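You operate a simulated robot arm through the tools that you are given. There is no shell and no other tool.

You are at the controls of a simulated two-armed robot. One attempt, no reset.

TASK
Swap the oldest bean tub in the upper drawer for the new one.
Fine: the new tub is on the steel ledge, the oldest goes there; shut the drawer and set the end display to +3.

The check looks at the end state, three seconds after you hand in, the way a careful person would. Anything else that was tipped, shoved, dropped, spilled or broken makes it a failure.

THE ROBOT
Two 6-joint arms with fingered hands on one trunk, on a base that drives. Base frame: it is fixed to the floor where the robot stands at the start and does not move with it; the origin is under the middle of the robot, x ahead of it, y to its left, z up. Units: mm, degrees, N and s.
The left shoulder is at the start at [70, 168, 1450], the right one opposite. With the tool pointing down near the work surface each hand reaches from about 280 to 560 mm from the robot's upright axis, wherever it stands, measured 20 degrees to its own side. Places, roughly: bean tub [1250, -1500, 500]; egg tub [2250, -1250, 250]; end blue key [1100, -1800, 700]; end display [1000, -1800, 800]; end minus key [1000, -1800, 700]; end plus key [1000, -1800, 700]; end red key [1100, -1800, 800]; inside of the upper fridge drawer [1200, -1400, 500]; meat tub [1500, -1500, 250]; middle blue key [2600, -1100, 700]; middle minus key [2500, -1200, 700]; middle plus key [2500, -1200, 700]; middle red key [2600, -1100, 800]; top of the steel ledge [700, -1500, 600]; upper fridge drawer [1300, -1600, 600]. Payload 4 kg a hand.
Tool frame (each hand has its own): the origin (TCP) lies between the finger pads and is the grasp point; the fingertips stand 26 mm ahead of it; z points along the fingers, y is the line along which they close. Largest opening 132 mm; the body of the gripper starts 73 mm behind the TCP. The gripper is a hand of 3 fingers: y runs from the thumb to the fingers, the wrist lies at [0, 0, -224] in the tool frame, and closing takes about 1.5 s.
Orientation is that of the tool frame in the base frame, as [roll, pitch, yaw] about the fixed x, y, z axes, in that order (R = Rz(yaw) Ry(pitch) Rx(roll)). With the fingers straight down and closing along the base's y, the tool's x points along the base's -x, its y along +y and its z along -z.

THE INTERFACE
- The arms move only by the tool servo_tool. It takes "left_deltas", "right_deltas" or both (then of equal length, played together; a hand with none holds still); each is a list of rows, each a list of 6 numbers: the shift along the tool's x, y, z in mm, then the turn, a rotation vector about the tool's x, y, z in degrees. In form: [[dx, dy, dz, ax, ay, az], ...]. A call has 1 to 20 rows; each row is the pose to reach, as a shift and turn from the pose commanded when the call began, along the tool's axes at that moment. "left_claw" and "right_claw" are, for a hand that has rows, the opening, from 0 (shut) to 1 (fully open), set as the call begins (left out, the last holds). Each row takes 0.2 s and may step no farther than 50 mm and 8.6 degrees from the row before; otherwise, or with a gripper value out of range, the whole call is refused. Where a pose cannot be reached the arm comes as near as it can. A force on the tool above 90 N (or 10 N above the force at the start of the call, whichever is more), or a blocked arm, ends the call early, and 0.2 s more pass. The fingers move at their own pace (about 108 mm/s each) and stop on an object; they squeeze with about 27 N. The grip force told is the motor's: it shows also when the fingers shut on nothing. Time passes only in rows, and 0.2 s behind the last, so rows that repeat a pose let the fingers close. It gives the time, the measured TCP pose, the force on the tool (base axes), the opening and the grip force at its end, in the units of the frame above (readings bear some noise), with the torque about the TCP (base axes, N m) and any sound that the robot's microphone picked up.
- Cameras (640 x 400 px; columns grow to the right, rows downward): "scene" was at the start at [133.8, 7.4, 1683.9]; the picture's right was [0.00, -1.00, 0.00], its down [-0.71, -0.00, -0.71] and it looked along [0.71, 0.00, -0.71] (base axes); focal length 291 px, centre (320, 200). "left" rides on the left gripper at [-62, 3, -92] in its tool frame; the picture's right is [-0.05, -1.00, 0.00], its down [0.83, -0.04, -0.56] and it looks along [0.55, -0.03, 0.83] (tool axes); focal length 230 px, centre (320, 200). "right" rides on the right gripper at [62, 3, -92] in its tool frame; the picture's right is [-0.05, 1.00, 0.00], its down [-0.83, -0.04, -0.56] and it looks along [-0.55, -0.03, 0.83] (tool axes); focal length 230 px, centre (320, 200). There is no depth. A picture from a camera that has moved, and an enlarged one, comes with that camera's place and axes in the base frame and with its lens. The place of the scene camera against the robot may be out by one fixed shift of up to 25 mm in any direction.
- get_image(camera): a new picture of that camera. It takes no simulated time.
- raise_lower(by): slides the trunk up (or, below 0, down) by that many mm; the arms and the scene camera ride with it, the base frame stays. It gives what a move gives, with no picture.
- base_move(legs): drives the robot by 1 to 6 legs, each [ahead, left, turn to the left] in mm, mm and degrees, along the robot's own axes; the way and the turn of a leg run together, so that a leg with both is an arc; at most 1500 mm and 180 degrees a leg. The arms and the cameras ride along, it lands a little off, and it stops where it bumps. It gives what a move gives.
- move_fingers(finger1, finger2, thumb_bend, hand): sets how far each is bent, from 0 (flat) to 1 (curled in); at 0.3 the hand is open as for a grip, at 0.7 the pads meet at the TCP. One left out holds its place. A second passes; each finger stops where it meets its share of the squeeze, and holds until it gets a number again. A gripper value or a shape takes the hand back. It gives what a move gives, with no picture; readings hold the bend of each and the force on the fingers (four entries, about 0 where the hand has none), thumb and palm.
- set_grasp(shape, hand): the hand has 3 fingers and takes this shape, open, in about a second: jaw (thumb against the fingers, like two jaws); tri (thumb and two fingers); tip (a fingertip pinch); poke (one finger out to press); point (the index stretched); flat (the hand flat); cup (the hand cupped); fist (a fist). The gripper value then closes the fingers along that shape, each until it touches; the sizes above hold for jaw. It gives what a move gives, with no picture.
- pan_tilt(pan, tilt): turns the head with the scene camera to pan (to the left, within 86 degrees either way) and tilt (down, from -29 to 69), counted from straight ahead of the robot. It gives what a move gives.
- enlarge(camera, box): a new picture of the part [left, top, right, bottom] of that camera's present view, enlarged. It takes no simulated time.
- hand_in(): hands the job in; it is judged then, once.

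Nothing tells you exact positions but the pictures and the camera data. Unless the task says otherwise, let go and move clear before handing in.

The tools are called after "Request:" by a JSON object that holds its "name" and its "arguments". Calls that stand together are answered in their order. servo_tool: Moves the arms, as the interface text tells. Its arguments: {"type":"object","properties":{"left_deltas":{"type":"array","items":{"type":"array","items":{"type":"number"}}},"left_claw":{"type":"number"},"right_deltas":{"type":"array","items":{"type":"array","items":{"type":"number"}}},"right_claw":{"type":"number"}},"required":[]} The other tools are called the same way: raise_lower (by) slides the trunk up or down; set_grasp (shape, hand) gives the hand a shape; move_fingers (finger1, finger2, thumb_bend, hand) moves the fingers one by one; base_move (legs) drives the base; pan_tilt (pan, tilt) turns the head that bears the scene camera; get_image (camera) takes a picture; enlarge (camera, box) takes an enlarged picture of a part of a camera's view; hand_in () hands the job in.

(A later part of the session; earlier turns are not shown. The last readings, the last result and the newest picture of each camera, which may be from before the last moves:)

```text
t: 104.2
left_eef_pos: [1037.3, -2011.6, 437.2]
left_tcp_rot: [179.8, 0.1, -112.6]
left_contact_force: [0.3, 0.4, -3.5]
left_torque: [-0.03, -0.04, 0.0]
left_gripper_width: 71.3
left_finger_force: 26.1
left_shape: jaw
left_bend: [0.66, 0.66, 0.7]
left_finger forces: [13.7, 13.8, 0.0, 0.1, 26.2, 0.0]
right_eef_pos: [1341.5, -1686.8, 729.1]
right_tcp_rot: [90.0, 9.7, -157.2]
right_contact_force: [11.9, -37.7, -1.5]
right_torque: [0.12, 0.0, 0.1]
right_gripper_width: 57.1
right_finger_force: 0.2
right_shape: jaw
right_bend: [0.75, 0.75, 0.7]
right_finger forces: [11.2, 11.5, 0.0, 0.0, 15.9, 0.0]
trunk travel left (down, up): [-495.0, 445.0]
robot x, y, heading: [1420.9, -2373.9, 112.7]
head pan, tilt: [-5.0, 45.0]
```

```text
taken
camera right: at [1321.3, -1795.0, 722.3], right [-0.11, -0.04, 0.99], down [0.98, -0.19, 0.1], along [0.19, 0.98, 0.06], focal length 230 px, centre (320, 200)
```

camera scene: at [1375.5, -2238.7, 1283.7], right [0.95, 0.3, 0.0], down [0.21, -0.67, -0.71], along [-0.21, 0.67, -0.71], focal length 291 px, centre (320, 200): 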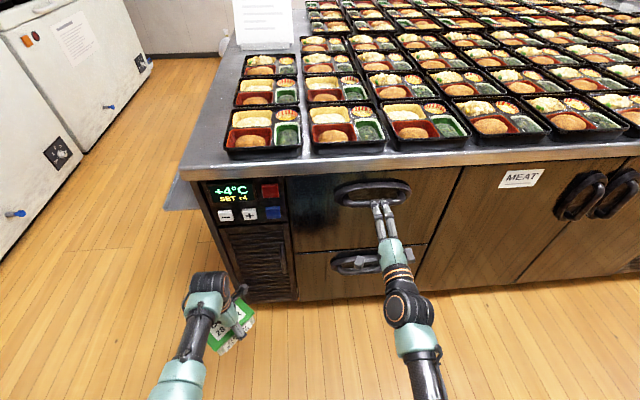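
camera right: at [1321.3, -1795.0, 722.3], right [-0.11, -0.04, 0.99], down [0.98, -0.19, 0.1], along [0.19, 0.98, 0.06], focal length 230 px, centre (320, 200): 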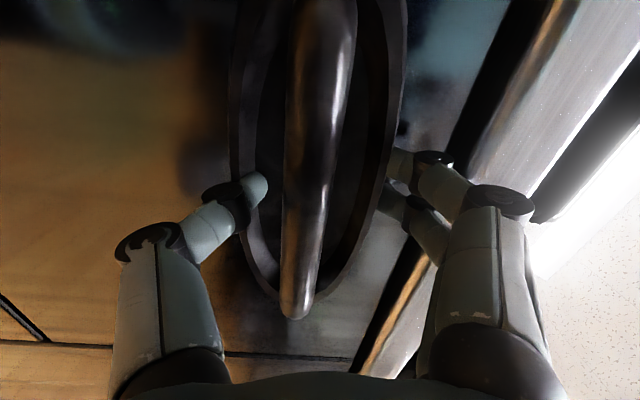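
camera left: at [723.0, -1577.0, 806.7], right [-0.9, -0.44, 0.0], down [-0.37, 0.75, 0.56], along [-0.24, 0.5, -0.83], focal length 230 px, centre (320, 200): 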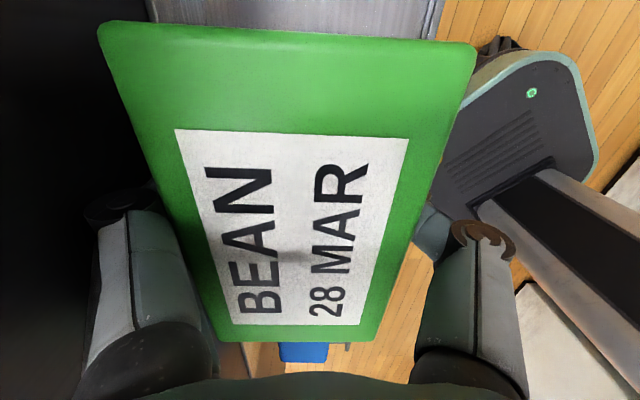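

The fingertips press on the handle's rim. I ease back 5 mm and close on the bar.

Request:
{"name": "servo_tool", "arguments": {"right_deltas": [[0, 0, -6, 0, 0, 0], [0, 0, -6, 0, 0, 0]]}}

Request:
{"name": "servo_tool", "arguments": {"right_deltas": [[0, 0, 0, 0, 0, 0], [0, 0, 0, 0, 0, 0], [0, 0, 0, 0, 0, 0], [0, 0, 0, 0, 0, 0], [0, 0, 0, 0, 0, 0], [0, 0, 0, 0, 0, 0]], "right_claw": 0}}

Request:
{"name": "get_image", "arguments": {"camera": "right"}}

```text
t: 104.8
left_eef_pos: [1037.0, -2009.3, 435.6]
left_tcp_rot: [180.0, -0.1, -112.7]
left_contact_force: [-0.4, 0.0, -2.7]
left_torque: [-0.02, -0.03, 0.02]
left_gripper_width: 71.1
left_finger_force: 27.0
left_shape: jaw
left_bend: [0.66, 0.66, 0.7]
left_finger forces: [13.7, 13.7, 0.0, 0.0, 26.1, 0.0]
right_eef_pos: [1343.4, -1686.8, 728.8]
right_tcp_rot: [89.8, 9.8, -157.2]
right_contact_force: [2.6, -10.0, -0.7]
right_torque: [0.17, 0.03, 0.03]
right_gripper_width: 56.2
right_finger_force: 0.1
right_shape: jaw
right_bend: [0.74, 0.74, 0.7]
right_finger forces: [4.0, 4.0, 0.0, 0.0, 2.6, 0.1]
trunk travel left (down, up): [-495.0, 445.0]
robot x, y, heading: [1418.8, -2368.7, 112.6]
head pan, tilt: [-5.0, 45.0]
```

```text
t: 106.2
left_eef_pos: [1037.0, -2008.5, 434.7]
left_tcp_rot: [-180.0, -0.2, -112.6]
left_contact_force: [-0.5, 0.9, -2.3]
left_torque: [0.01, -0.04, 0.01]
left_gripper_width: 71.1
left_finger_force: 26.9
left_shape: jaw
left_bend: [0.66, 0.66, 0.7]
left_finger forces: [13.7, 13.8, 0.0, 0.1, 26.0, 0.1]
right_eef_pos: [1340.6, -1685.7, 724.6]
right_tcp_rot: [90.3, 9.6, -157.0]
right_contact_force: [1.1, 1.8, -12.4]
right_torque: [0.07, 0.09, 0.0]
right_gripper_width: 0.0
right_finger_force: 26.7
right_shape: jaw
right_bend: [0.71, 0.71, 0.74]
right_finger forces: [0.0, 0.1, 0.1, 0.1, 10.9, 0.1]
trunk travel left (down, up): [-495.0, 445.0]
robot x, y, heading: [1414.8, -2371.2, 112.6]
head pan, tilt: [-5.0, 45.0]
```

```text
taken
camera right: at [1321.5, -1794.8, 719.3], right [-0.11, -0.04, 0.99], down [0.98, -0.19, 0.1], along [0.19, 0.98, 0.06], focal length 230 px, centre (320, 200)
```

right: 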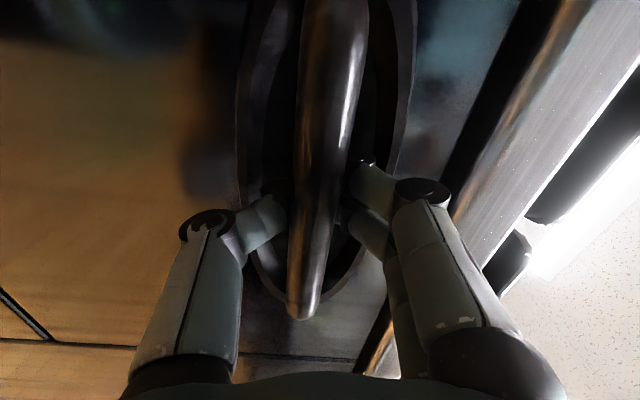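

The fingertips have met behind the bar, caging it. I pull back gently with the arm to see whether the drawer comes.

Request:
{"name": "servo_tool", "arguments": {"right_deltas": [[0, 0, -8, 0, 0, 0], [0, 0, -16, 0, 0, 0], [0, 0, -24, 0, 0, 0], [0, 0, -32, 0, 0, 0], [0, 0, -40, 0, 0, 0], [0, 0, -40, 0, 0, 0]]}}

Request:
{"name": "get_image", "arguments": {"camera": "scene"}}

```text
t: 107.5
left_eef_pos: [1038.0, -2008.7, 435.0]
left_tcp_rot: [180.0, -0.3, -112.6]
left_contact_force: [0.8, 0.1, -2.5]
left_torque: [-0.01, 0.0, -0.01]
left_gripper_width: 71.3
left_finger_force: 27.2
left_shape: jaw
left_bend: [0.66, 0.66, 0.7]
left_finger forces: [13.8, 13.9, 0.0, 0.0, 26.1, 0.1]
right_eef_pos: [1357.6, -1723.4, 725.9]
right_tcp_rot: [90.2, 9.6, -157.2]
right_contact_force: [2.3, 2.2, -12.6]
right_torque: [0.09, 0.05, 0.02]
right_gripper_width: 0.0
right_finger_force: 27.4
right_shape: jaw
right_bend: [0.71, 0.71, 0.73]
right_finger forces: [0.0, 0.0, 0.0, 0.0, 10.0, 0.0]
trunk travel left (down, up): [-495.0, 445.0]
robot x, y, heading: [1419.0, -2371.8, 112.6]
head pan, tilt: [-5.0, 45.0]
```

```text
taken
camera scene: at [1375.7, -2236.7, 1283.4], right [0.95, 0.3, 0.0], down [0.21, -0.68, -0.71], along [-0.21, 0.67, -0.71], focal length 291 px, centre (320, 200)
```

scene: 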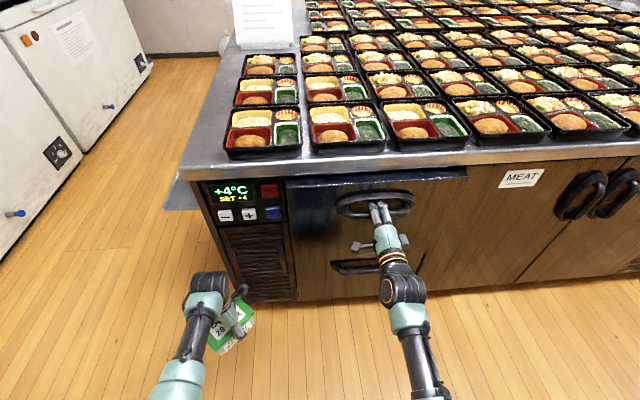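

The drawer slides easily. I back the base 200 mm to pull it further and look in.

Request:
{"name": "base_move", "arguments": {"legs": [[-200, 0, 0.4]]}}

Request:
{"name": "get_image", "arguments": {"camera": "scene"}}

```text
t: 109.2
left_eef_pos: [1112.1, -2189.4, 433.8]
left_tcp_rot: [-179.9, -0.1, -112.9]
left_contact_force: [-0.2, -0.5, -3.1]
left_torque: [0.03, -0.08, -0.01]
left_gripper_width: 71.3
left_finger_force: 27.0
left_shape: jaw
left_bend: [0.66, 0.66, 0.7]
left_finger forces: [13.9, 13.9, 0.0, 0.1, 26.4, 0.0]
right_eef_pos: [1435.3, -1906.9, 726.2]
right_tcp_rot: [90.2, 9.8, -157.5]
right_contact_force: [-5.6, -5.0, -10.8]
right_torque: [0.09, 0.17, -0.14]
right_gripper_width: 0.1
right_finger_force: 27.2
right_shape: jaw
right_bend: [0.71, 0.71, 0.74]
right_finger forces: [0.0, 0.0, 0.0, 0.0, 14.1, 0.0]
trunk travel left (down, up): [-495.0, 445.0]
robot x, y, heading: [1490.8, -2557.9, 112.5]
head pan, tilt: [-5.0, 45.0]
```

```text
taken
camera scene: at [1447.2, -2420.5, 1283.5], right [0.95, 0.3, 0.0], down [0.21, -0.68, -0.71], along [-0.21, 0.67, -0.71], focal length 291 px, centre (320, 200)
```

scene: 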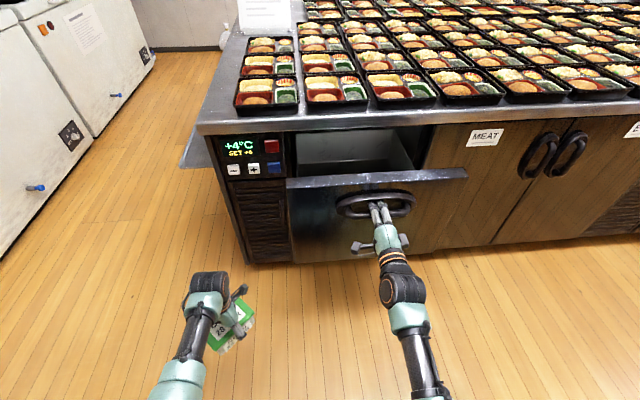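

The drawer is out about 240 mm. I pull another 120 mm.

Request:
{"name": "base_move", "arguments": {"legs": [[-120, 0, 0.4]]}}

Request:
{"name": "get_image", "arguments": {"camera": "scene"}}

```text
t: 110.4
left_eef_pos: [1157.6, -2302.9, 436.2]
left_tcp_rot: [179.8, -0.1, -112.5]
left_contact_force: [0.2, 0.2, -4.4]
left_torque: [0.0, -0.01, -0.02]
left_gripper_width: 71.3
left_finger_force: 26.4
left_shape: jaw
left_bend: [0.66, 0.66, 0.7]
left_finger forces: [13.8, 13.9, 0.0, 0.0, 26.4, 0.0]
right_eef_pos: [1477.3, -2017.8, 725.0]
right_tcp_rot: [90.3, 9.6, -157.2]
right_contact_force: [5.0, 1.8, -13.6]
right_torque: [0.13, -0.01, 0.09]
right_gripper_width: 0.2
right_finger_force: 27.4
right_shape: jaw
right_bend: [0.71, 0.71, 0.73]
right_finger forces: [0.1, 0.1, 0.1, 0.0, 11.7, 0.1]
trunk travel left (down, up): [-495.0, 445.0]
robot x, y, heading: [1536.5, -2664.4, 112.4]
head pan, tilt: [-5.0, 45.0]
```

```text
taken
camera scene: at [1495.8, -2531.0, 1283.5], right [0.95, 0.3, 0.0], down [0.21, -0.68, -0.71], along [-0.21, 0.67, -0.71], focal length 291 px, centre (320, 200)
```

scene: 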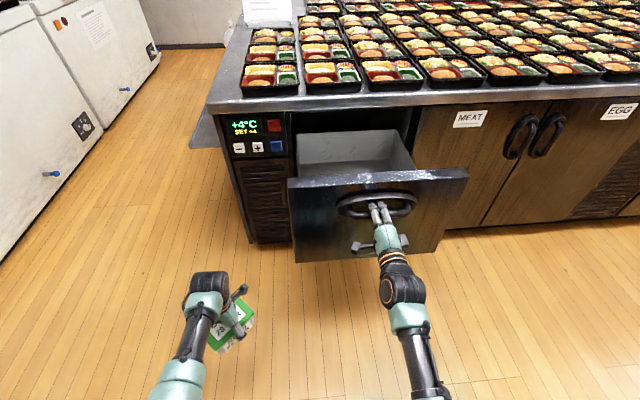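

Request:
{"name": "enlarge", "arguments": {"camera": "scene", "box": [270, 100, 490, 250]}}

```text
2.67 times, centred on (380, 175) of scene
camera zoom: at [1495.8, -2531.0, 1283.5], right [0.95, 0.3, 0.0], down [0.21, -0.68, -0.71], along [-0.21, 0.67, -0.71], focal length 777 px, centre (160, 267)
```

zoom: 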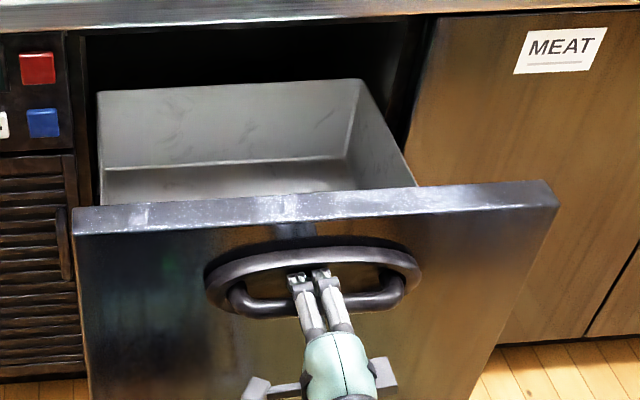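

The drawer is open about 360 mm and its box is in view. I let go of the bar, draw the hand back, and raise the trunk to look in from above.

Request:
{"name": "servo_tool", "arguments": {"right_deltas": [[0, 0, 0, 0, 0, 0], [0, 0, 0, 0, 0, 0], [0, 0, 0, 0, 0, 0], [0, 0, 0, 0, 0, 0], [0, 0, 0, 0, 0, 0]], "right_claw": 0.6}}

Request:
{"name": "get_image", "arguments": {"camera": "right"}}

```text
t: 111.6
left_eef_pos: [1157.2, -2302.7, 436.6]
left_tcp_rot: [179.9, 0.0, -112.6]
left_contact_force: [-0.4, 0.0, -3.1]
left_torque: [0.01, -0.04, 0.01]
left_gripper_width: 71.2
left_finger_force: 27.6
left_shape: jaw
left_bend: [0.66, 0.66, 0.7]
left_finger forces: [13.8, 13.8, 0.0, 0.0, 26.4, 0.0]
right_eef_pos: [1477.0, -2017.8, 725.3]
right_tcp_rot: [90.1, 9.6, -157.1]
right_contact_force: [0.9, 0.4, -0.1]
right_torque: [-0.02, -0.02, 0.01]
right_gripper_width: 78.7
right_finger_force: 0.1
right_shape: jaw
right_bend: [0.71, 0.71, 0.71]
right_finger forces: [0.1, 0.0, 0.0, 0.0, 0.1, 0.0]
trunk travel left (down, up): [-495.0, 445.0]
robot x, y, heading: [1538.8, -2663.9, 112.7]
head pan, tilt: [-5.0, 45.0]
```

```text
taken
camera right: at [1455.5, -2127.2, 720.2], right [-0.11, -0.04, 0.99], down [0.98, -0.19, 0.1], along [0.19, 0.98, 0.06], focal length 230 px, centre (320, 200)
```

right: 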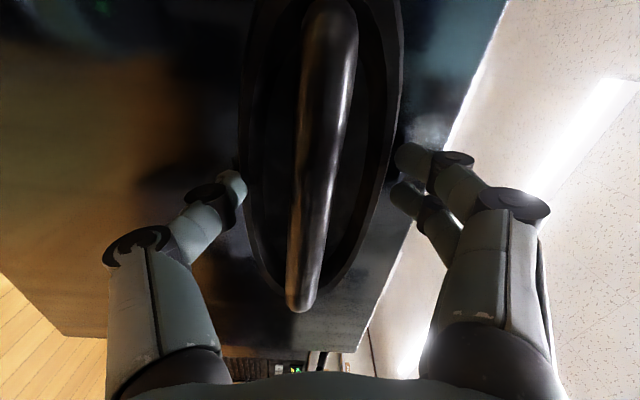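

Request:
{"name": "servo_tool", "arguments": {"right_deltas": [[0, 0, -25, 0, 0, 0], [0, 0, -50, 0, 0, 0], [0, 0, -75, 0, 0, 0], [0, 0, -100, 0, 0, 0]]}}

Request:
{"name": "raise_lower", "arguments": {"by": 400}}

Request:
{"name": "get_image", "arguments": {"camera": "scene"}}

Request:
{"name": "enlarge", "arguments": {"camera": "scene", "box": [270, 120, 470, 260]}}

```text
t: 112.6
left_eef_pos: [1157.1, -2303.2, 435.5]
left_tcp_rot: [180.0, -0.1, -112.6]
left_contact_force: [0.5, -0.8, -3.6]
left_torque: [0.0, -0.03, -0.03]
left_gripper_width: 71.1
left_finger_force: 27.3
left_shape: jaw
left_bend: [0.66, 0.66, 0.7]
left_finger forces: [13.8, 13.8, 0.1, 0.0, 26.5, 0.0]
right_eef_pos: [1515.4, -2107.3, 730.2]
right_tcp_rot: [89.8, 10.3, -157.0]
right_contact_force: [-0.7, -0.5, -0.8]
right_torque: [0.01, -0.01, 0.01]
right_gripper_width: 78.7
right_finger_force: 0.0
right_shape: jaw
right_bend: [0.71, 0.71, 0.71]
right_finger forces: [0.1, 0.1, 0.0, 0.1, 0.1, 0.0]
trunk travel left (down, up): [-495.0, 445.0]
robot x, y, heading: [1536.9, -2663.4, 112.7]
head pan, tilt: [-5.0, 45.0]
```

```text
t: 116.4
left_eef_pos: [1157.6, -2304.0, 836.0]
left_tcp_rot: [179.9, -0.1, -112.7]
left_contact_force: [0.6, -0.6, -3.8]
left_torque: [0.04, -0.01, 0.02]
left_gripper_width: 71.3
left_finger_force: 26.9
left_shape: jaw
left_bend: [0.66, 0.66, 0.7]
left_finger forces: [13.8, 13.9, 0.0, 0.0, 26.4, 0.0]
right_eef_pos: [1515.5, -2110.7, 1126.4]
right_tcp_rot: [90.2, 10.3, -156.9]
right_contact_force: [0.5, 0.2, -0.1]
right_torque: [0.02, 0.01, -0.02]
right_gripper_width: 79.0
right_finger_force: 0.1
right_shape: jaw
right_bend: [0.71, 0.71, 0.71]
right_finger forces: [0.0, 0.0, 0.1, 0.1, 0.0, 0.0]
trunk travel left (down, up): [-895.0, 45.0]
robot x, y, heading: [1537.1, -2664.3, 112.5]
head pan, tilt: [-5.0, 45.0]
```

```text
taken
camera scene: at [1494.6, -2532.7, 1683.6], right [0.95, 0.3, 0.0], down [0.21, -0.67, -0.71], along [-0.21, 0.67, -0.71], focal length 291 px, centre (320, 200)
```

scene: 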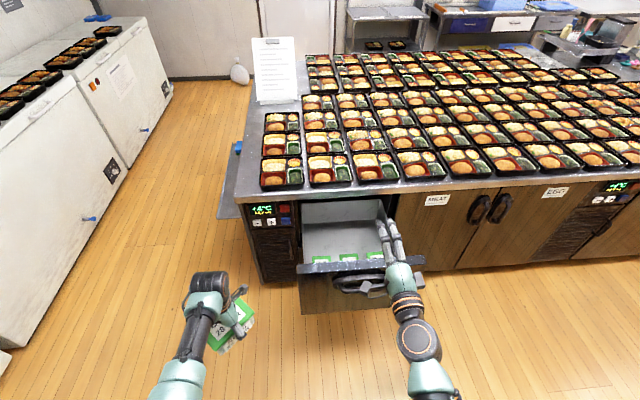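

```text
2.86 times, centred on (370, 190) of scene
camera zoom: at [1494.6, -2532.7, 1683.6], right [0.95, 0.3, 0.0], down [0.21, -0.67, -0.71], along [-0.21, 0.67, -0.71], focal length 833 px, centre (177, 229)
```

zoom: 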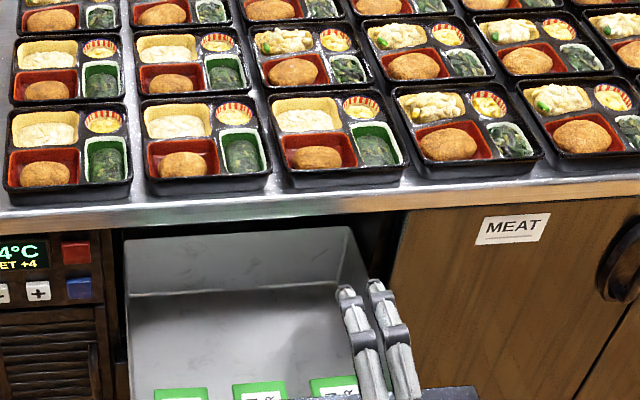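

Three green-lidded tubs stand just behind the drawer's front. I bring the right hand back to its tool-down posture, then drive closer to read their labels from above.

Request:
{"name": "servo_tool", "arguments": {"right_deltas": [[0, 0, 0, 0, 0, -8], [0, 0, 0, 0, 0, -16], [0, 0, 0, 0, 0, -24], [0, 0, 0, 0, 0, -32], [0, 0, 0, 0, 0, -40], [0, 0, 0, 0, 0, -48], [0, 0, 0, 0, 0, -56], [0, 0, 0, 0, 0, -64], [0, 0, 0, 0, 0, -72], [0, 0, 0, 0, 0, -80]], "right_claw": 1}}

Request:
{"name": "servo_tool", "arguments": {"right_deltas": [[10, 0, -11, 0, 8.2, 0], [20, 0, -22, 0, 16.4, 0], [30, 0, -33, 0, 24.6, 0], [40, 0, -44, 0, 32.8, 0], [50, 0, -55, 0, 41, 0], [60, 0, -66, 0, 49.2, 0], [70, 0, -77, 0, 57.4, 0], [80, 0, -88, 0, 65.6, 0], [90, 0, -99, 0, 73.8, 0], [100, 0, -110, 0, 82, 0], [110, 0, -120, 0, 90, 0], [110, 0, -120, 0, 90, 0]]}}

```text
t: 118.6
left_eef_pos: [1156.8, -2303.8, 835.1]
left_tcp_rot: [180.0, -0.1, -112.7]
left_contact_force: [0.0, -0.2, -3.4]
left_torque: [0.02, -0.03, -0.04]
left_gripper_width: 71.3
left_finger_force: 27.0
left_shape: jaw
left_bend: [0.66, 0.66, 0.7]
left_finger forces: [13.9, 13.9, 0.0, 0.0, 26.5, 0.0]
right_eef_pos: [1516.3, -2109.0, 1127.6]
right_tcp_rot: [-113.5, 89.6, -0.5]
right_contact_force: [-0.4, 0.4, -0.7]
right_torque: [-0.02, -0.01, 0.0]
right_gripper_width: 131.8
right_finger_force: 0.1
right_shape: jaw
right_bend: [0.3, 0.3, 0.3]
right_finger forces: [0.0, 0.0, 0.0, 0.1, 0.1, 0.0]
trunk travel left (down, up): [-895.0, 45.0]
robot x, y, heading: [1539.9, -2666.5, 112.6]
head pan, tilt: [-5.0, 45.0]
```

```text
t: 121.2
left_eef_pos: [1157.5, -2303.5, 835.4]
left_tcp_rot: [180.0, -0.1, -112.6]
left_contact_force: [-0.8, 0.4, -3.8]
left_torque: [-0.01, -0.02, 0.0]
left_gripper_width: 71.2
left_finger_force: 26.9
left_shape: jaw
left_bend: [0.66, 0.66, 0.7]
left_finger forces: [13.8, 13.8, 0.0, 0.0, 26.4, 0.0]
right_eef_pos: [1564.1, -2220.5, 1017.7]
right_tcp_rot: [-179.9, -0.4, -67.2]
right_contact_force: [0.2, 0.0, 0.3]
right_torque: [-0.01, -0.02, 0.01]
right_gripper_width: 131.9
right_finger_force: 0.1
right_shape: jaw
right_bend: [0.3, 0.3, 0.3]
right_finger forces: [0.0, 0.0, 0.0, 0.1, 0.0, 0.1]
trunk travel left (down, up): [-895.0, 45.0]
robot x, y, heading: [1537.1, -2660.7, 112.8]
head pan, tilt: [-5.0, 45.0]
```

Request:
{"name": "base_move", "arguments": {"legs": [[250, 0, 0]]}}

Request:
{"name": "pan_tilt", "arguments": {"pan": 0, "tilt": 55}}

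Request:
{"name": "get_image", "arguments": {"camera": "scene"}}

Request:
{"name": "get_image", "arguments": {"camera": "right"}}

```text
t: 123.0
left_eef_pos: [1059.1, -2076.3, 835.3]
left_tcp_rot: [-180.0, -0.1, -112.3]
left_contact_force: [-0.9, 0.6, -2.7]
left_torque: [0.0, -0.03, 0.01]
left_gripper_width: 71.0
left_finger_force: 27.0
left_shape: jaw
left_bend: [0.66, 0.66, 0.7]
left_finger forces: [13.8, 13.7, 0.0, 0.1, 26.4, 0.1]
right_eef_pos: [1465.4, -1990.1, 1018.5]
right_tcp_rot: [-179.8, -0.2, -67.0]
right_contact_force: [-1.1, -0.3, 0.3]
right_torque: [0.0, 0.0, 0.01]
right_gripper_width: 131.9
right_finger_force: 0.1
right_shape: jaw
right_bend: [0.3, 0.3, 0.3]
right_finger forces: [0.0, 0.0, 0.1, 0.1, 0.1, 0.0]
trunk travel left (down, up): [-895.0, 45.0]
robot x, y, heading: [1442.4, -2435.8, 112.8]
head pan, tilt: [-5.0, 45.0]
```

```text
t: 123.8
left_eef_pos: [1060.4, -2075.0, 833.8]
left_tcp_rot: [-180.0, -0.2, -112.5]
left_contact_force: [0.1, -0.2, -2.6]
left_torque: [0.01, -0.03, 0.03]
left_gripper_width: 71.0
left_finger_force: 26.6
left_shape: jaw
left_bend: [0.66, 0.66, 0.7]
left_finger forces: [13.9, 13.8, 0.1, 0.1, 26.4, 0.0]
right_eef_pos: [1466.4, -1990.2, 1017.7]
right_tcp_rot: [-180.0, -0.1, -67.0]
right_contact_force: [-0.1, 0.5, 0.0]
right_torque: [-0.02, -0.05, 0.01]
right_gripper_width: 131.8
right_finger_force: 0.2
right_shape: jaw
right_bend: [0.3, 0.3, 0.3]
right_finger forces: [0.0, 0.1, 0.0, 0.0, 0.0, 0.0]
trunk travel left (down, up): [-895.0, 45.0]
robot x, y, heading: [1443.2, -2432.1, 112.8]
head pan, tilt: [0.0, 55.0]
```

```text
taken
camera scene: at [1395.6, -2313.1, 1670.2], right [0.92, 0.39, 0.0], down [0.32, -0.76, -0.57], along [-0.22, 0.53, -0.82], focal length 291 px, centre (320, 200)
```

scene: 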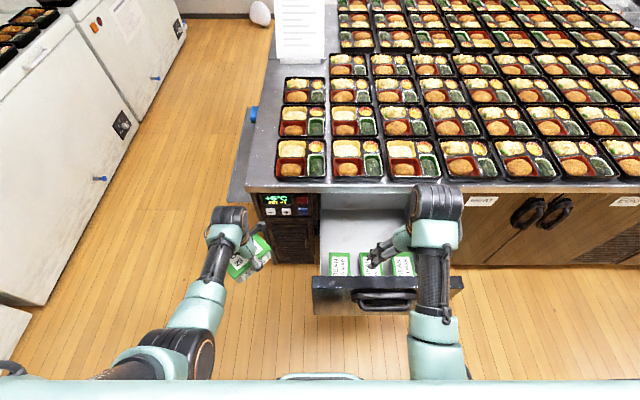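

```text
taken
camera right: at [1487.0, -2046.5, 1111.3], right [-0.94, -0.34, 0.0], down [-0.29, 0.78, 0.55], along [-0.19, 0.52, -0.83], focal length 230 px, centre (320, 200)
```

right: 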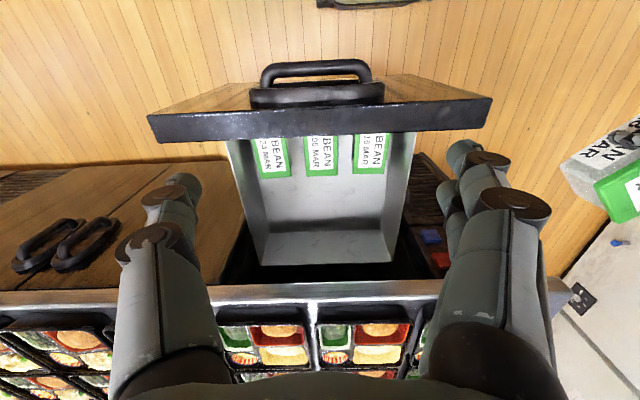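

Request:
{"name": "enlarge", "arguments": {"camera": "right", "box": [220, 110, 430, 240]}}

Request:
{"name": "enlarge", "arguments": {"camera": "scene", "box": [300, 200, 480, 320]}}

Request:
{"name": "get_image", "arguments": {"camera": "left"}}

```text
3.05 times, centred on (325, 175) of right
camera zoom: at [1487.0, -2046.5, 1111.3], right [-0.94, -0.34, 0.0], down [-0.29, 0.78, 0.55], along [-0.19, 0.52, -0.83], focal length 701 px, centre (305, 276)
```

zoom: 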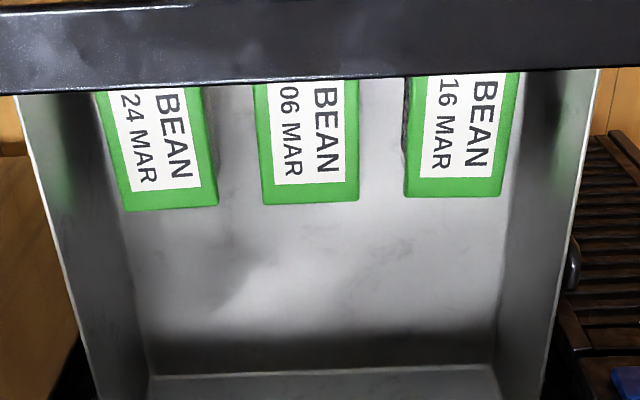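

```text
3.33 times, centred on (390, 260) of scene
camera zoom: at [1395.6, -2313.1, 1670.2], right [0.92, 0.39, 0.0], down [0.32, -0.76, -0.57], along [-0.22, 0.53, -0.82], focal length 972 px, centre (87, 0)
```

zoom: 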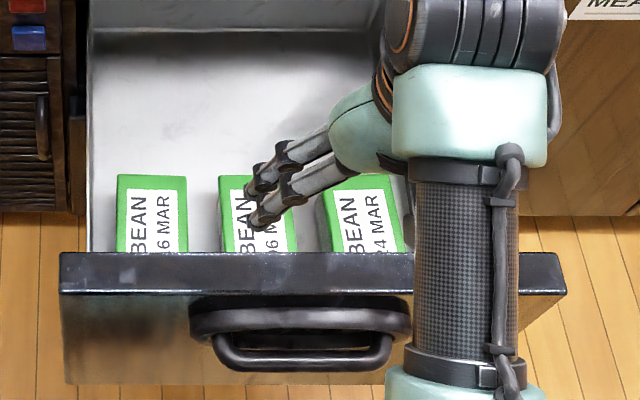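

```text
taken
camera left: at [1080.0, -2016.2, 925.9], right [0.94, -0.33, 0.0], down [-0.28, -0.78, 0.56], along [-0.19, -0.53, -0.83], focal length 230 px, centre (320, 200)
```

left: 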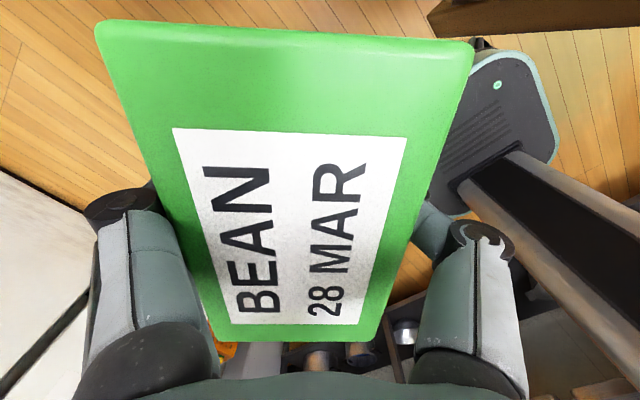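

The three drawer tubs read 16, 06 and 24 MAR (left to right as I face the drawer), so the middle one (06 MAR) seems the oldest; I'll confirm closer. First I draw the left hand with the new tub back and turn it straight.

Request:
{"name": "servo_tool", "arguments": {"left_deltas": [[25, -17, 0, 0, 0, -7.5], [50, -34, 0, 0, 0, -15], [75, -50, 0, 0, 0, -22.5], [100, -67, 0, 0, 0, -30], [126, -84, 0, 0, 0, -37.5], [151, -100, 0, 0, 0, -45.3], [151, -100, 0, 0, 0, -45.3]]}}

Request:
{"name": "enlarge", "arguments": {"camera": "right", "box": [290, 115, 370, 185]}}

```text
t: 125.4
left_eef_pos: [1096.0, -2251.9, 836.0]
left_tcp_rot: [179.8, -0.1, -67.0]
left_contact_force: [-1.4, -0.4, -3.5]
left_torque: [0.06, -0.04, 0.01]
left_gripper_width: 71.0
left_finger_force: 26.7
left_shape: jaw
left_bend: [0.66, 0.66, 0.7]
left_finger forces: [13.7, 13.7, 0.0, 0.0, 26.2, 0.0]
right_eef_pos: [1466.1, -1989.9, 1018.2]
right_tcp_rot: [-179.9, -0.2, -67.1]
right_contact_force: [0.4, -0.8, 0.5]
right_torque: [-0.03, 0.01, -0.01]
right_gripper_width: 131.8
right_finger_force: 0.1
right_shape: jaw
right_bend: [0.3, 0.3, 0.3]
right_finger forces: [0.0, 0.0, 0.0, 0.1, 0.0, 0.0]
trunk travel left (down, up): [-895.0, 45.0]
robot x, y, heading: [1435.8, -2433.4, 112.9]
head pan, tilt: [0.0, 55.0]
```

```text
5.71 times, centred on (330, 150) of right
camera zoom: at [1487.0, -2047.2, 1111.6], right [-0.94, -0.34, 0.0], down [-0.29, 0.78, 0.55], along [-0.19, 0.52, -0.83], focal length 1315 px, centre (263, 486)
```

zoom: 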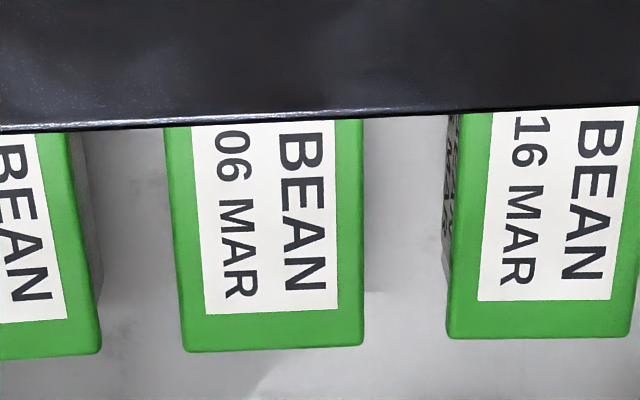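

Confirmed: the middle tub, BEAN 06 MAR, is the oldest. I drive closer so the right hand can reach steeply down into the deep drawer.

Request:
{"name": "base_move", "arguments": {"legs": [[238, -22, 0.1]]}}

Request:
{"name": "get_image", "arguments": {"camera": "right"}}

Request:
{"name": "get_image", "arguments": {"camera": "scene"}}

```text
t: 127.1
left_eef_pos: [1025.1, -2027.4, 836.1]
left_tcp_rot: [180.0, 0.1, -66.9]
left_contact_force: [0.4, 0.5, -3.1]
left_torque: [0.0, -0.01, 0.01]
left_gripper_width: 71.3
left_finger_force: 26.8
left_shape: jaw
left_bend: [0.66, 0.66, 0.7]
left_finger forces: [13.7, 13.8, 0.1, 0.1, 26.2, 0.0]
right_eef_pos: [1393.5, -1765.0, 1018.9]
right_tcp_rot: [-179.8, -0.1, -66.7]
right_contact_force: [0.0, 0.1, 0.0]
right_torque: [0.05, -0.02, 0.05]
right_gripper_width: 132.0
right_finger_force: 0.0
right_shape: jaw
right_bend: [0.3, 0.3, 0.3]
right_finger forces: [0.1, 0.0, 0.0, 0.0, 0.1, 0.0]
trunk travel left (down, up): [-895.0, 45.0]
robot x, y, heading: [1372.9, -2206.5, 112.7]
head pan, tilt: [0.0, 55.0]
```

```text
taken
camera right: at [1414.9, -1823.0, 1112.4], right [-0.94, -0.34, 0.0], down [-0.29, 0.78, 0.55], along [-0.19, 0.52, -0.83], focal length 230 px, centre (320, 200)
```

right: 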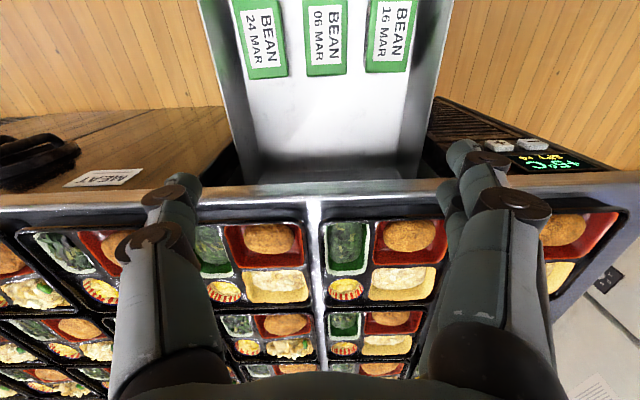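

```text
taken
camera scene: at [1325.0, -2091.4, 1670.5], right [0.92, 0.39, 0.0], down [0.32, -0.75, -0.57], along [-0.22, 0.53, -0.82], focal length 291 px, centre (320, 200)
```

scene: 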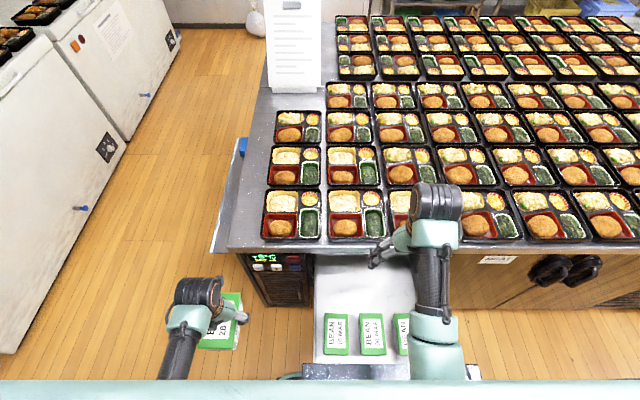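

Request:
{"name": "enlarge", "arguments": {"camera": "right", "box": [210, 0, 430, 100]}}

```text
2.91 times, centred on (320, 50) of right
camera zoom: at [1414.9, -1823.0, 1112.4], right [-0.94, -0.34, 0.0], down [-0.29, 0.78, 0.55], along [-0.19, 0.52, -0.83], focal length 669 px, centre (320, 636)
```

zoom: 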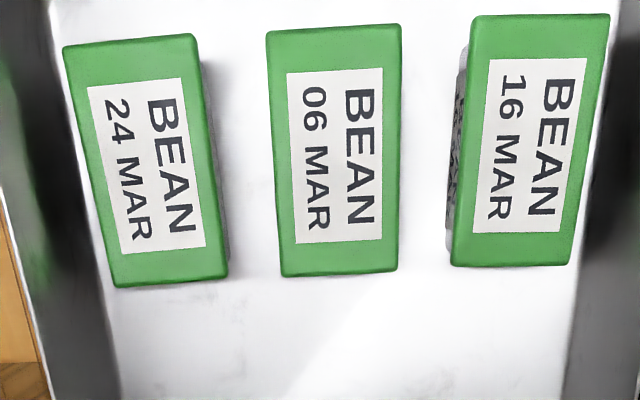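

The middle tub's center is 79 mm back and 13 mm left of the hand. I move over it, set a narrower opening, and come down to just above the drawer front's height.

Request:
{"name": "servo_tool", "arguments": {"right_deltas": [[20, 3, 35, 0, 0, 0], [40, 7, 70, 0, 0, 0], [60, 10, 105, 0, 0, 0], [79, 13, 140, 0, 0, 0], [79, 13, 170, 0, 0, 0], [79, 13, 170, 0, 0, 0]], "right_claw": 0.8}}

Request:
{"name": "get_image", "arguments": {"camera": "right"}}

```text
t: 128.5
left_eef_pos: [1023.3, -2025.1, 836.1]
left_tcp_rot: [179.9, -0.2, -66.8]
left_contact_force: [-0.1, -0.5, -3.1]
left_torque: [0.01, -0.04, -0.02]
left_gripper_width: 71.1
left_finger_force: 26.7
left_shape: jaw
left_bend: [0.66, 0.66, 0.7]
left_finger forces: [13.7, 13.7, 0.1, 0.0, 26.2, 0.0]
right_eef_pos: [1411.3, -1843.8, 849.3]
right_tcp_rot: [-180.0, -0.4, -67.0]
right_contact_force: [-0.1, -0.4, -0.5]
right_torque: [-0.02, 0.02, 0.02]
right_gripper_width: 105.9
right_finger_force: 0.1
right_shape: jaw
right_bend: [0.59, 0.59, 0.55]
right_finger forces: [0.0, 0.0, 0.1, 0.0, 0.1, 0.0]
trunk travel left (down, up): [-895.0, 45.0]
robot x, y, heading: [1370.6, -2205.3, 113.1]
head pan, tilt: [0.0, 55.0]
```

```text
taken
camera right: at [1433.1, -1900.6, 942.6], right [-0.94, -0.34, 0.0], down [-0.29, 0.78, 0.55], along [-0.19, 0.52, -0.83], focal length 230 px, centre (320, 200)
```

right: 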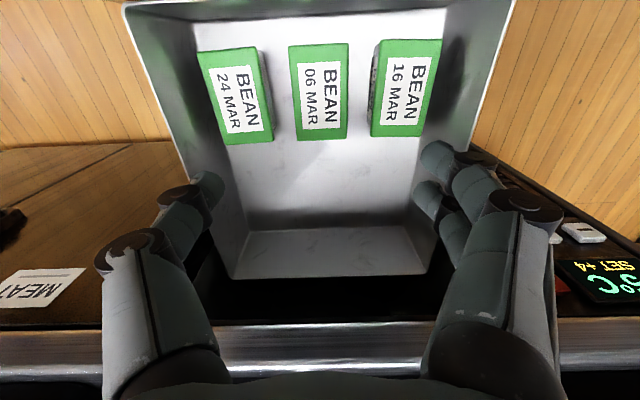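

The hand is centered over the 06 MAR tub within 2 mm. I lower the arm to z≈765, then the trunk by 155 mm, watching clearance to the drawer front.

Request:
{"name": "servo_tool", "arguments": {"right_deltas": [[-1, -1, 20, 0, 0, 0], [-1, -1, 42, 0, 0, 0], [-1, -1, 64, 0, 0, 0], [-1, -1, 84, 0, 0, 0], [-1, -1, 84, 0, 0, 0]]}}

Request:
{"name": "raise_lower", "arguments": {"by": -100}}

Request:
{"name": "get_image", "arguments": {"camera": "scene"}}

Request:
{"name": "get_image", "arguments": {"camera": "right"}}

```text
t: 129.7
left_eef_pos: [1024.5, -2025.8, 835.1]
left_tcp_rot: [179.9, -0.1, -66.9]
left_contact_force: [0.2, 0.3, -2.9]
left_torque: [0.03, -0.03, 0.03]
left_gripper_width: 71.0
left_finger_force: 27.2
left_shape: jaw
left_bend: [0.66, 0.66, 0.7]
left_finger forces: [13.8, 13.7, 0.1, 0.0, 26.2, 0.0]
right_eef_pos: [1413.6, -1840.1, 765.0]
right_tcp_rot: [-179.9, -0.1, -66.9]
right_contact_force: [-0.4, 0.2, 0.3]
right_torque: [0.0, 0.01, -0.01]
right_gripper_width: 105.6
right_finger_force: 0.0
right_shape: jaw
right_bend: [0.59, 0.59, 0.55]
right_finger forces: [0.0, 0.0, 0.0, 0.1, 0.0, 0.0]
trunk travel left (down, up): [-895.0, 45.0]
robot x, y, heading: [1372.5, -2210.0, 112.9]
head pan, tilt: [0.0, 55.0]
```

```text
t: 131.1
left_eef_pos: [1023.6, -2026.6, 735.6]
left_tcp_rot: [179.9, -0.1, -66.9]
left_contact_force: [-0.1, -0.9, -3.0]
left_torque: [0.02, -0.01, 0.02]
left_gripper_width: 71.4
left_finger_force: 27.1
left_shape: jaw
left_bend: [0.66, 0.66, 0.7]
left_finger forces: [13.7, 13.8, 0.0, 0.0, 26.2, 0.0]
right_eef_pos: [1413.0, -1840.6, 664.4]
right_tcp_rot: [-179.9, -0.3, -66.8]
right_contact_force: [0.2, -0.6, -0.8]
right_torque: [0.0, 0.0, 0.01]
right_gripper_width: 105.8
right_finger_force: 0.0
right_shape: jaw
right_bend: [0.59, 0.59, 0.55]
right_finger forces: [0.1, 0.0, 0.0, 0.0, 0.0, 0.0]
trunk travel left (down, up): [-795.0, 145.0]
robot x, y, heading: [1368.7, -2208.0, 112.7]
head pan, tilt: [0.0, 55.0]
```

```text
taken
camera scene: at [1324.2, -2088.9, 1570.3], right [0.92, 0.39, 0.0], down [0.32, -0.75, -0.57], along [-0.22, 0.53, -0.82], focal length 291 px, centre (320, 200)
```

scene: 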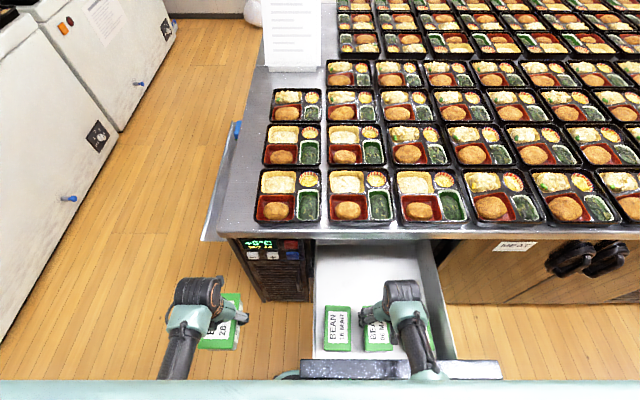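

```text
taken
camera right: at [1434.7, -1897.9, 757.7], right [-0.94, -0.34, 0.0], down [-0.29, 0.78, 0.55], along [-0.19, 0.52, -0.83], focal length 230 px, centre (320, 200)
```

right: 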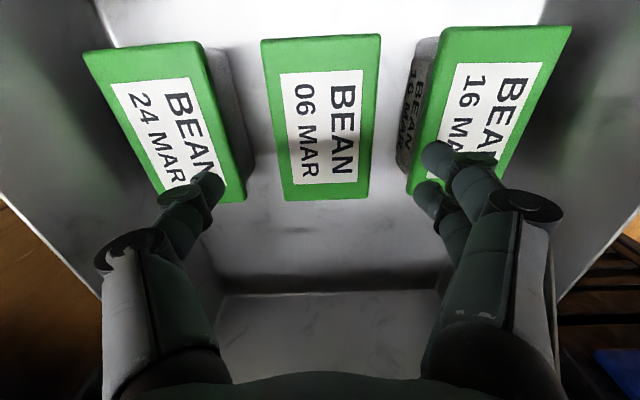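

Still centered within 2 mm. I lower the trunk another 55 mm, then go down the last part with the arm under force watch.

Request:
{"name": "raise_lower", "arguments": {"by": -55}}

Request:
{"name": "servo_tool", "arguments": {"right_deltas": [[1, 1, 12, 0, 0, 0], [2, 2, 24, 0, 0, 0], [2, 2, 36, 0, 0, 0], [2, 2, 46, 0, 0, 0], [2, 2, 46, 0, 0, 0]]}}

Request:
{"name": "get_image", "arguments": {"camera": "right"}}

Request:
{"name": "get_image", "arguments": {"camera": "scene"}}

```text
t: 132.0
left_eef_pos: [1024.3, -2026.6, 680.0]
left_tcp_rot: [179.9, -0.1, -67.0]
left_contact_force: [0.5, -0.3, -3.7]
left_torque: [0.0, -0.04, 0.02]
left_gripper_width: 71.0
left_finger_force: 27.0
left_shape: jaw
left_bend: [0.66, 0.66, 0.7]
left_finger forces: [13.7, 13.7, 0.0, 0.1, 26.3, 0.0]
right_eef_pos: [1413.2, -1840.3, 608.8]
right_tcp_rot: [-179.9, -0.2, -66.8]
right_contact_force: [0.5, -1.3, 0.1]
right_torque: [0.04, 0.0, -0.03]
right_gripper_width: 105.6
right_finger_force: 0.1
right_shape: jaw
right_bend: [0.59, 0.59, 0.55]
right_finger forces: [0.0, 0.0, 0.0, 0.0, 0.0, 0.1]
trunk travel left (down, up): [-740.0, 200.0]
robot x, y, heading: [1368.7, -2204.7, 113.2]
head pan, tilt: [0.0, 55.0]
```

```text
t: 133.2
left_eef_pos: [1025.1, -2025.9, 680.3]
left_tcp_rot: [179.9, 0.0, -66.8]
left_contact_force: [0.2, -0.7, -2.9]
left_torque: [0.05, -0.02, 0.01]
left_gripper_width: 71.3
left_finger_force: 26.5
left_shape: jaw
left_bend: [0.66, 0.66, 0.7]
left_finger forces: [13.7, 13.7, 0.0, 0.0, 26.2, 0.0]
right_eef_pos: [1413.0, -1842.6, 563.7]
right_tcp_rot: [-180.0, 0.0, -66.8]
right_contact_force: [-0.5, 0.6, 0.4]
right_torque: [0.03, -0.01, 0.01]
right_gripper_width: 105.9
right_finger_force: 0.1
right_shape: jaw
right_bend: [0.59, 0.59, 0.55]
right_finger forces: [0.1, 0.1, 0.1, 0.1, 0.1, 0.0]
trunk travel left (down, up): [-740.0, 200.0]
robot x, y, heading: [1368.6, -2208.9, 112.9]
head pan, tilt: [0.0, 55.0]
```

```text
taken
camera right: at [1434.1, -1900.4, 656.1], right [-0.94, -0.34, 0.0], down [-0.29, 0.78, 0.55], along [-0.19, 0.52, -0.83], focal length 230 px, centre (320, 200)
```

right: 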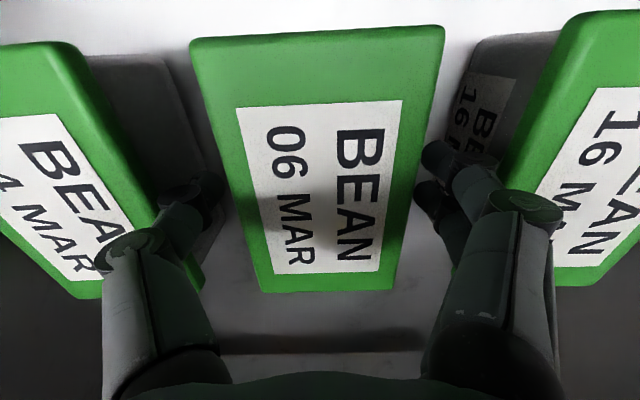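

```text
taken
camera scene: at [1324.2, -2089.0, 1515.3], right [0.92, 0.39, 0.0], down [0.32, -0.75, -0.57], along [-0.22, 0.53, -0.82], focal length 291 px, centre (320, 200)
```

scene: 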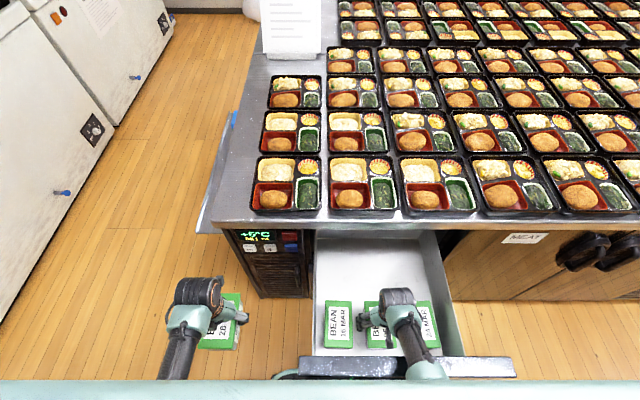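

The fingers are in the gaps on both sides without touching. I go down the last 37 mm and close.

Request:
{"name": "servo_tool", "arguments": {"right_deltas": [[0, 0, 10, 0, 0, 0], [0, 0, 20, 0, 0, 0], [0, 0, 30, 0, 0, 0], [0, 0, 37, 0, 0, 0], [0, 0, 37, 0, 0, 0]]}}

Request:
{"name": "get_image", "arguments": {"camera": "right"}}

```text
t: 134.4
left_eef_pos: [1024.1, -2026.4, 680.9]
left_tcp_rot: [179.9, -0.1, -66.9]
left_contact_force: [1.2, -0.2, -2.2]
left_torque: [0.02, -0.07, -0.02]
left_gripper_width: 71.1
left_finger_force: 27.2
left_shape: jaw
left_bend: [0.66, 0.66, 0.7]
left_finger forces: [13.7, 13.7, 0.0, 0.1, 26.3, 0.0]
right_eef_pos: [1413.1, -1841.6, 526.1]
right_tcp_rot: [-180.0, -0.1, -66.9]
right_contact_force: [0.3, -0.8, 0.0]
right_torque: [0.04, -0.03, 0.0]
right_gripper_width: 105.8
right_finger_force: 0.0
right_shape: jaw
right_bend: [0.59, 0.59, 0.55]
right_finger forces: [0.1, 0.0, 0.0, 0.0, 0.0, 0.0]
trunk travel left (down, up): [-740.0, 200.0]
robot x, y, heading: [1369.5, -2211.1, 112.7]
head pan, tilt: [0.0, 55.0]
```

```text
taken
camera right: at [1434.2, -1900.3, 619.5], right [-0.94, -0.34, 0.0], down [-0.29, 0.78, 0.55], along [-0.19, 0.52, -0.83], focal length 230 px, centre (320, 200)
```

right: 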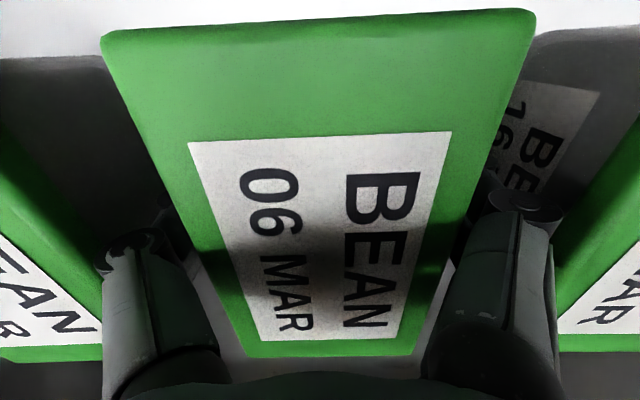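

No contact so far; I raise 5 mm so the grip matches that of the other tub and close the jaws.

Request:
{"name": "servo_tool", "arguments": {"right_deltas": [[0, 0, -5, 0, 0, 0], [0, 0, -5, 0, 0, 0]]}}

Request:
{"name": "servo_tool", "arguments": {"right_deltas": [[0, 0, 0, 0, 0, 0], [0, 0, 0, 0, 0, 0], [0, 0, 0, 0, 0, 0], [0, 0, 0, 0, 0, 0], [0, 0, 0, 0, 0, 0], [0, 0, 0, 0, 0, 0], [0, 0, 0, 0, 0, 0]], "right_claw": 0}}

Request:
{"name": "get_image", "arguments": {"camera": "right"}}

```text
t: 135.0
left_eef_pos: [1024.7, -2026.0, 681.0]
left_tcp_rot: [179.9, -0.1, -66.9]
left_contact_force: [-0.3, 0.6, -3.1]
left_torque: [0.0, -0.02, -0.02]
left_gripper_width: 70.9
left_finger_force: 27.4
left_shape: jaw
left_bend: [0.66, 0.66, 0.7]
left_finger forces: [13.7, 13.7, 0.1, 0.0, 26.2, 0.1]
right_eef_pos: [1412.9, -1843.3, 530.7]
right_tcp_rot: [-179.9, -0.2, -66.7]
right_contact_force: [-0.8, -0.5, 0.0]
right_torque: [-0.02, 0.0, 0.0]
right_gripper_width: 105.7
right_finger_force: 0.0
right_shape: jaw
right_bend: [0.59, 0.59, 0.55]
right_finger forces: [0.1, 0.0, 0.1, 0.0, 0.0, 0.0]
trunk travel left (down, up): [-740.0, 200.0]
robot x, y, heading: [1372.3, -2207.2, 113.1]
head pan, tilt: [0.0, 55.0]
```

```text
t: 136.6
left_eef_pos: [1024.5, -2025.8, 679.9]
left_tcp_rot: [179.9, -0.1, -66.9]
left_contact_force: [-0.1, 0.8, -2.6]
left_torque: [0.04, -0.04, -0.02]
left_gripper_width: 71.2
left_finger_force: 27.2
left_shape: jaw
left_bend: [0.66, 0.66, 0.7]
left_finger forces: [13.6, 13.7, 0.1, 0.0, 26.3, 0.0]
right_eef_pos: [1413.4, -1842.7, 531.0]
right_tcp_rot: [-179.8, -0.2, -66.8]
right_contact_force: [0.4, -1.0, 1.3]
right_torque: [-0.02, 0.01, -0.02]
right_gripper_width: 70.5
right_finger_force: 27.8
right_shape: jaw
right_bend: [0.72, 0.72, 0.7]
right_finger forces: [12.5, 12.5, 0.0, 0.0, 24.4, 0.0]
trunk travel left (down, up): [-740.0, 200.0]
robot x, y, heading: [1373.3, -2210.0, 113.0]
head pan, tilt: [0.0, 55.0]
```

```text
taken
camera right: at [1433.8, -1900.6, 624.6], right [-0.94, -0.34, 0.0], down [-0.29, 0.78, 0.55], along [-0.19, 0.52, -0.83], focal length 230 px, centre (320, 200)
```

right: 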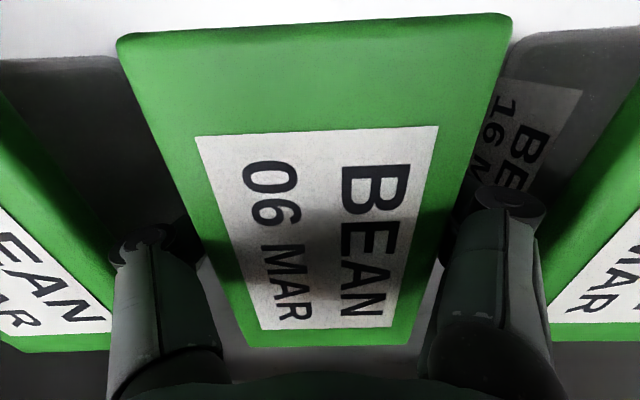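

Gripped the 06 MAR tub (70 mm, 28 N). I lift it straight up a little first.

Request:
{"name": "servo_tool", "arguments": {"right_deltas": [[0, 0, -10, 0, 0, 0], [0, 0, -20, 0, 0, 0], [0, 0, -32, 0, 0, 0], [0, 0, -45, 0, 0, 0], [0, 0, -60, 0, 0, 0], [0, 0, -60, 0, 0, 0]]}}

Request:
{"name": "get_image", "arguments": {"camera": "right"}}

Request:
{"name": "get_image", "arguments": {"camera": "scene"}}

```text
t: 138.0
left_eef_pos: [1024.5, -2025.7, 679.6]
left_tcp_rot: [179.8, 0.0, -66.9]
left_contact_force: [-0.1, 0.0, -3.2]
left_torque: [0.06, -0.02, 0.0]
left_gripper_width: 71.0
left_finger_force: 26.4
left_shape: jaw
left_bend: [0.66, 0.66, 0.7]
left_finger forces: [13.7, 13.6, 0.1, 0.0, 26.2, 0.0]
right_eef_pos: [1413.4, -1842.0, 591.1]
right_tcp_rot: [-179.9, -0.2, -66.8]
right_contact_force: [0.1, 0.0, -4.1]
right_torque: [-0.04, 0.01, 0.0]
right_gripper_width: 70.6
right_finger_force: 26.7
right_shape: jaw
right_bend: [0.72, 0.72, 0.7]
right_finger forces: [12.3, 12.2, 0.0, 0.0, 24.7, 0.1]
trunk travel left (down, up): [-740.0, 200.0]
robot x, y, heading: [1368.3, -2207.3, 113.0]
head pan, tilt: [0.0, 55.0]
```

```text
taken
camera right: at [1434.3, -1899.1, 684.4], right [-0.94, -0.34, 0.0], down [-0.29, 0.78, 0.55], along [-0.19, 0.52, -0.83], focal length 230 px, centre (320, 200)
```

right: 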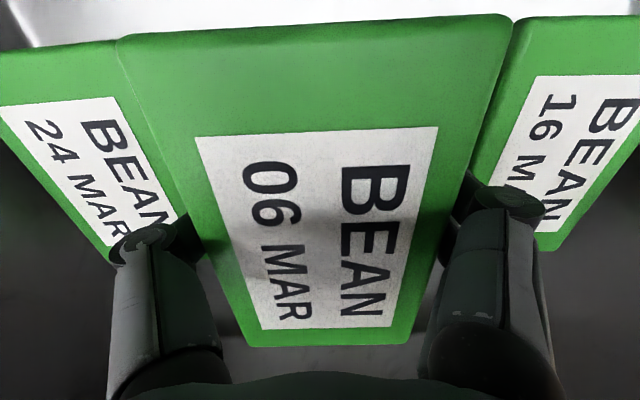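

```text
taken
camera scene: at [1324.2, -2088.3, 1515.2], right [0.92, 0.39, 0.0], down [0.32, -0.75, -0.57], along [-0.22, 0.53, -0.82], focal length 291 px, centre (320, 200)
```

scene: 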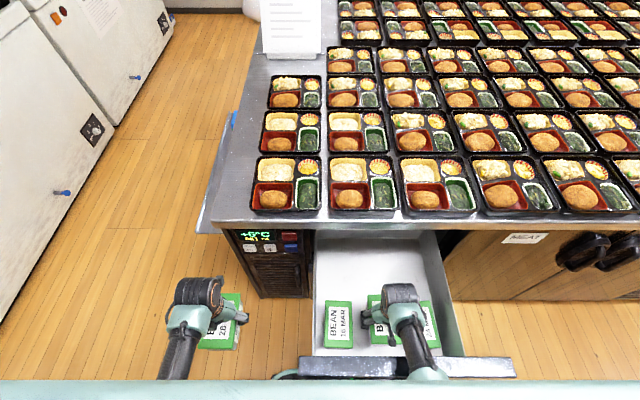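

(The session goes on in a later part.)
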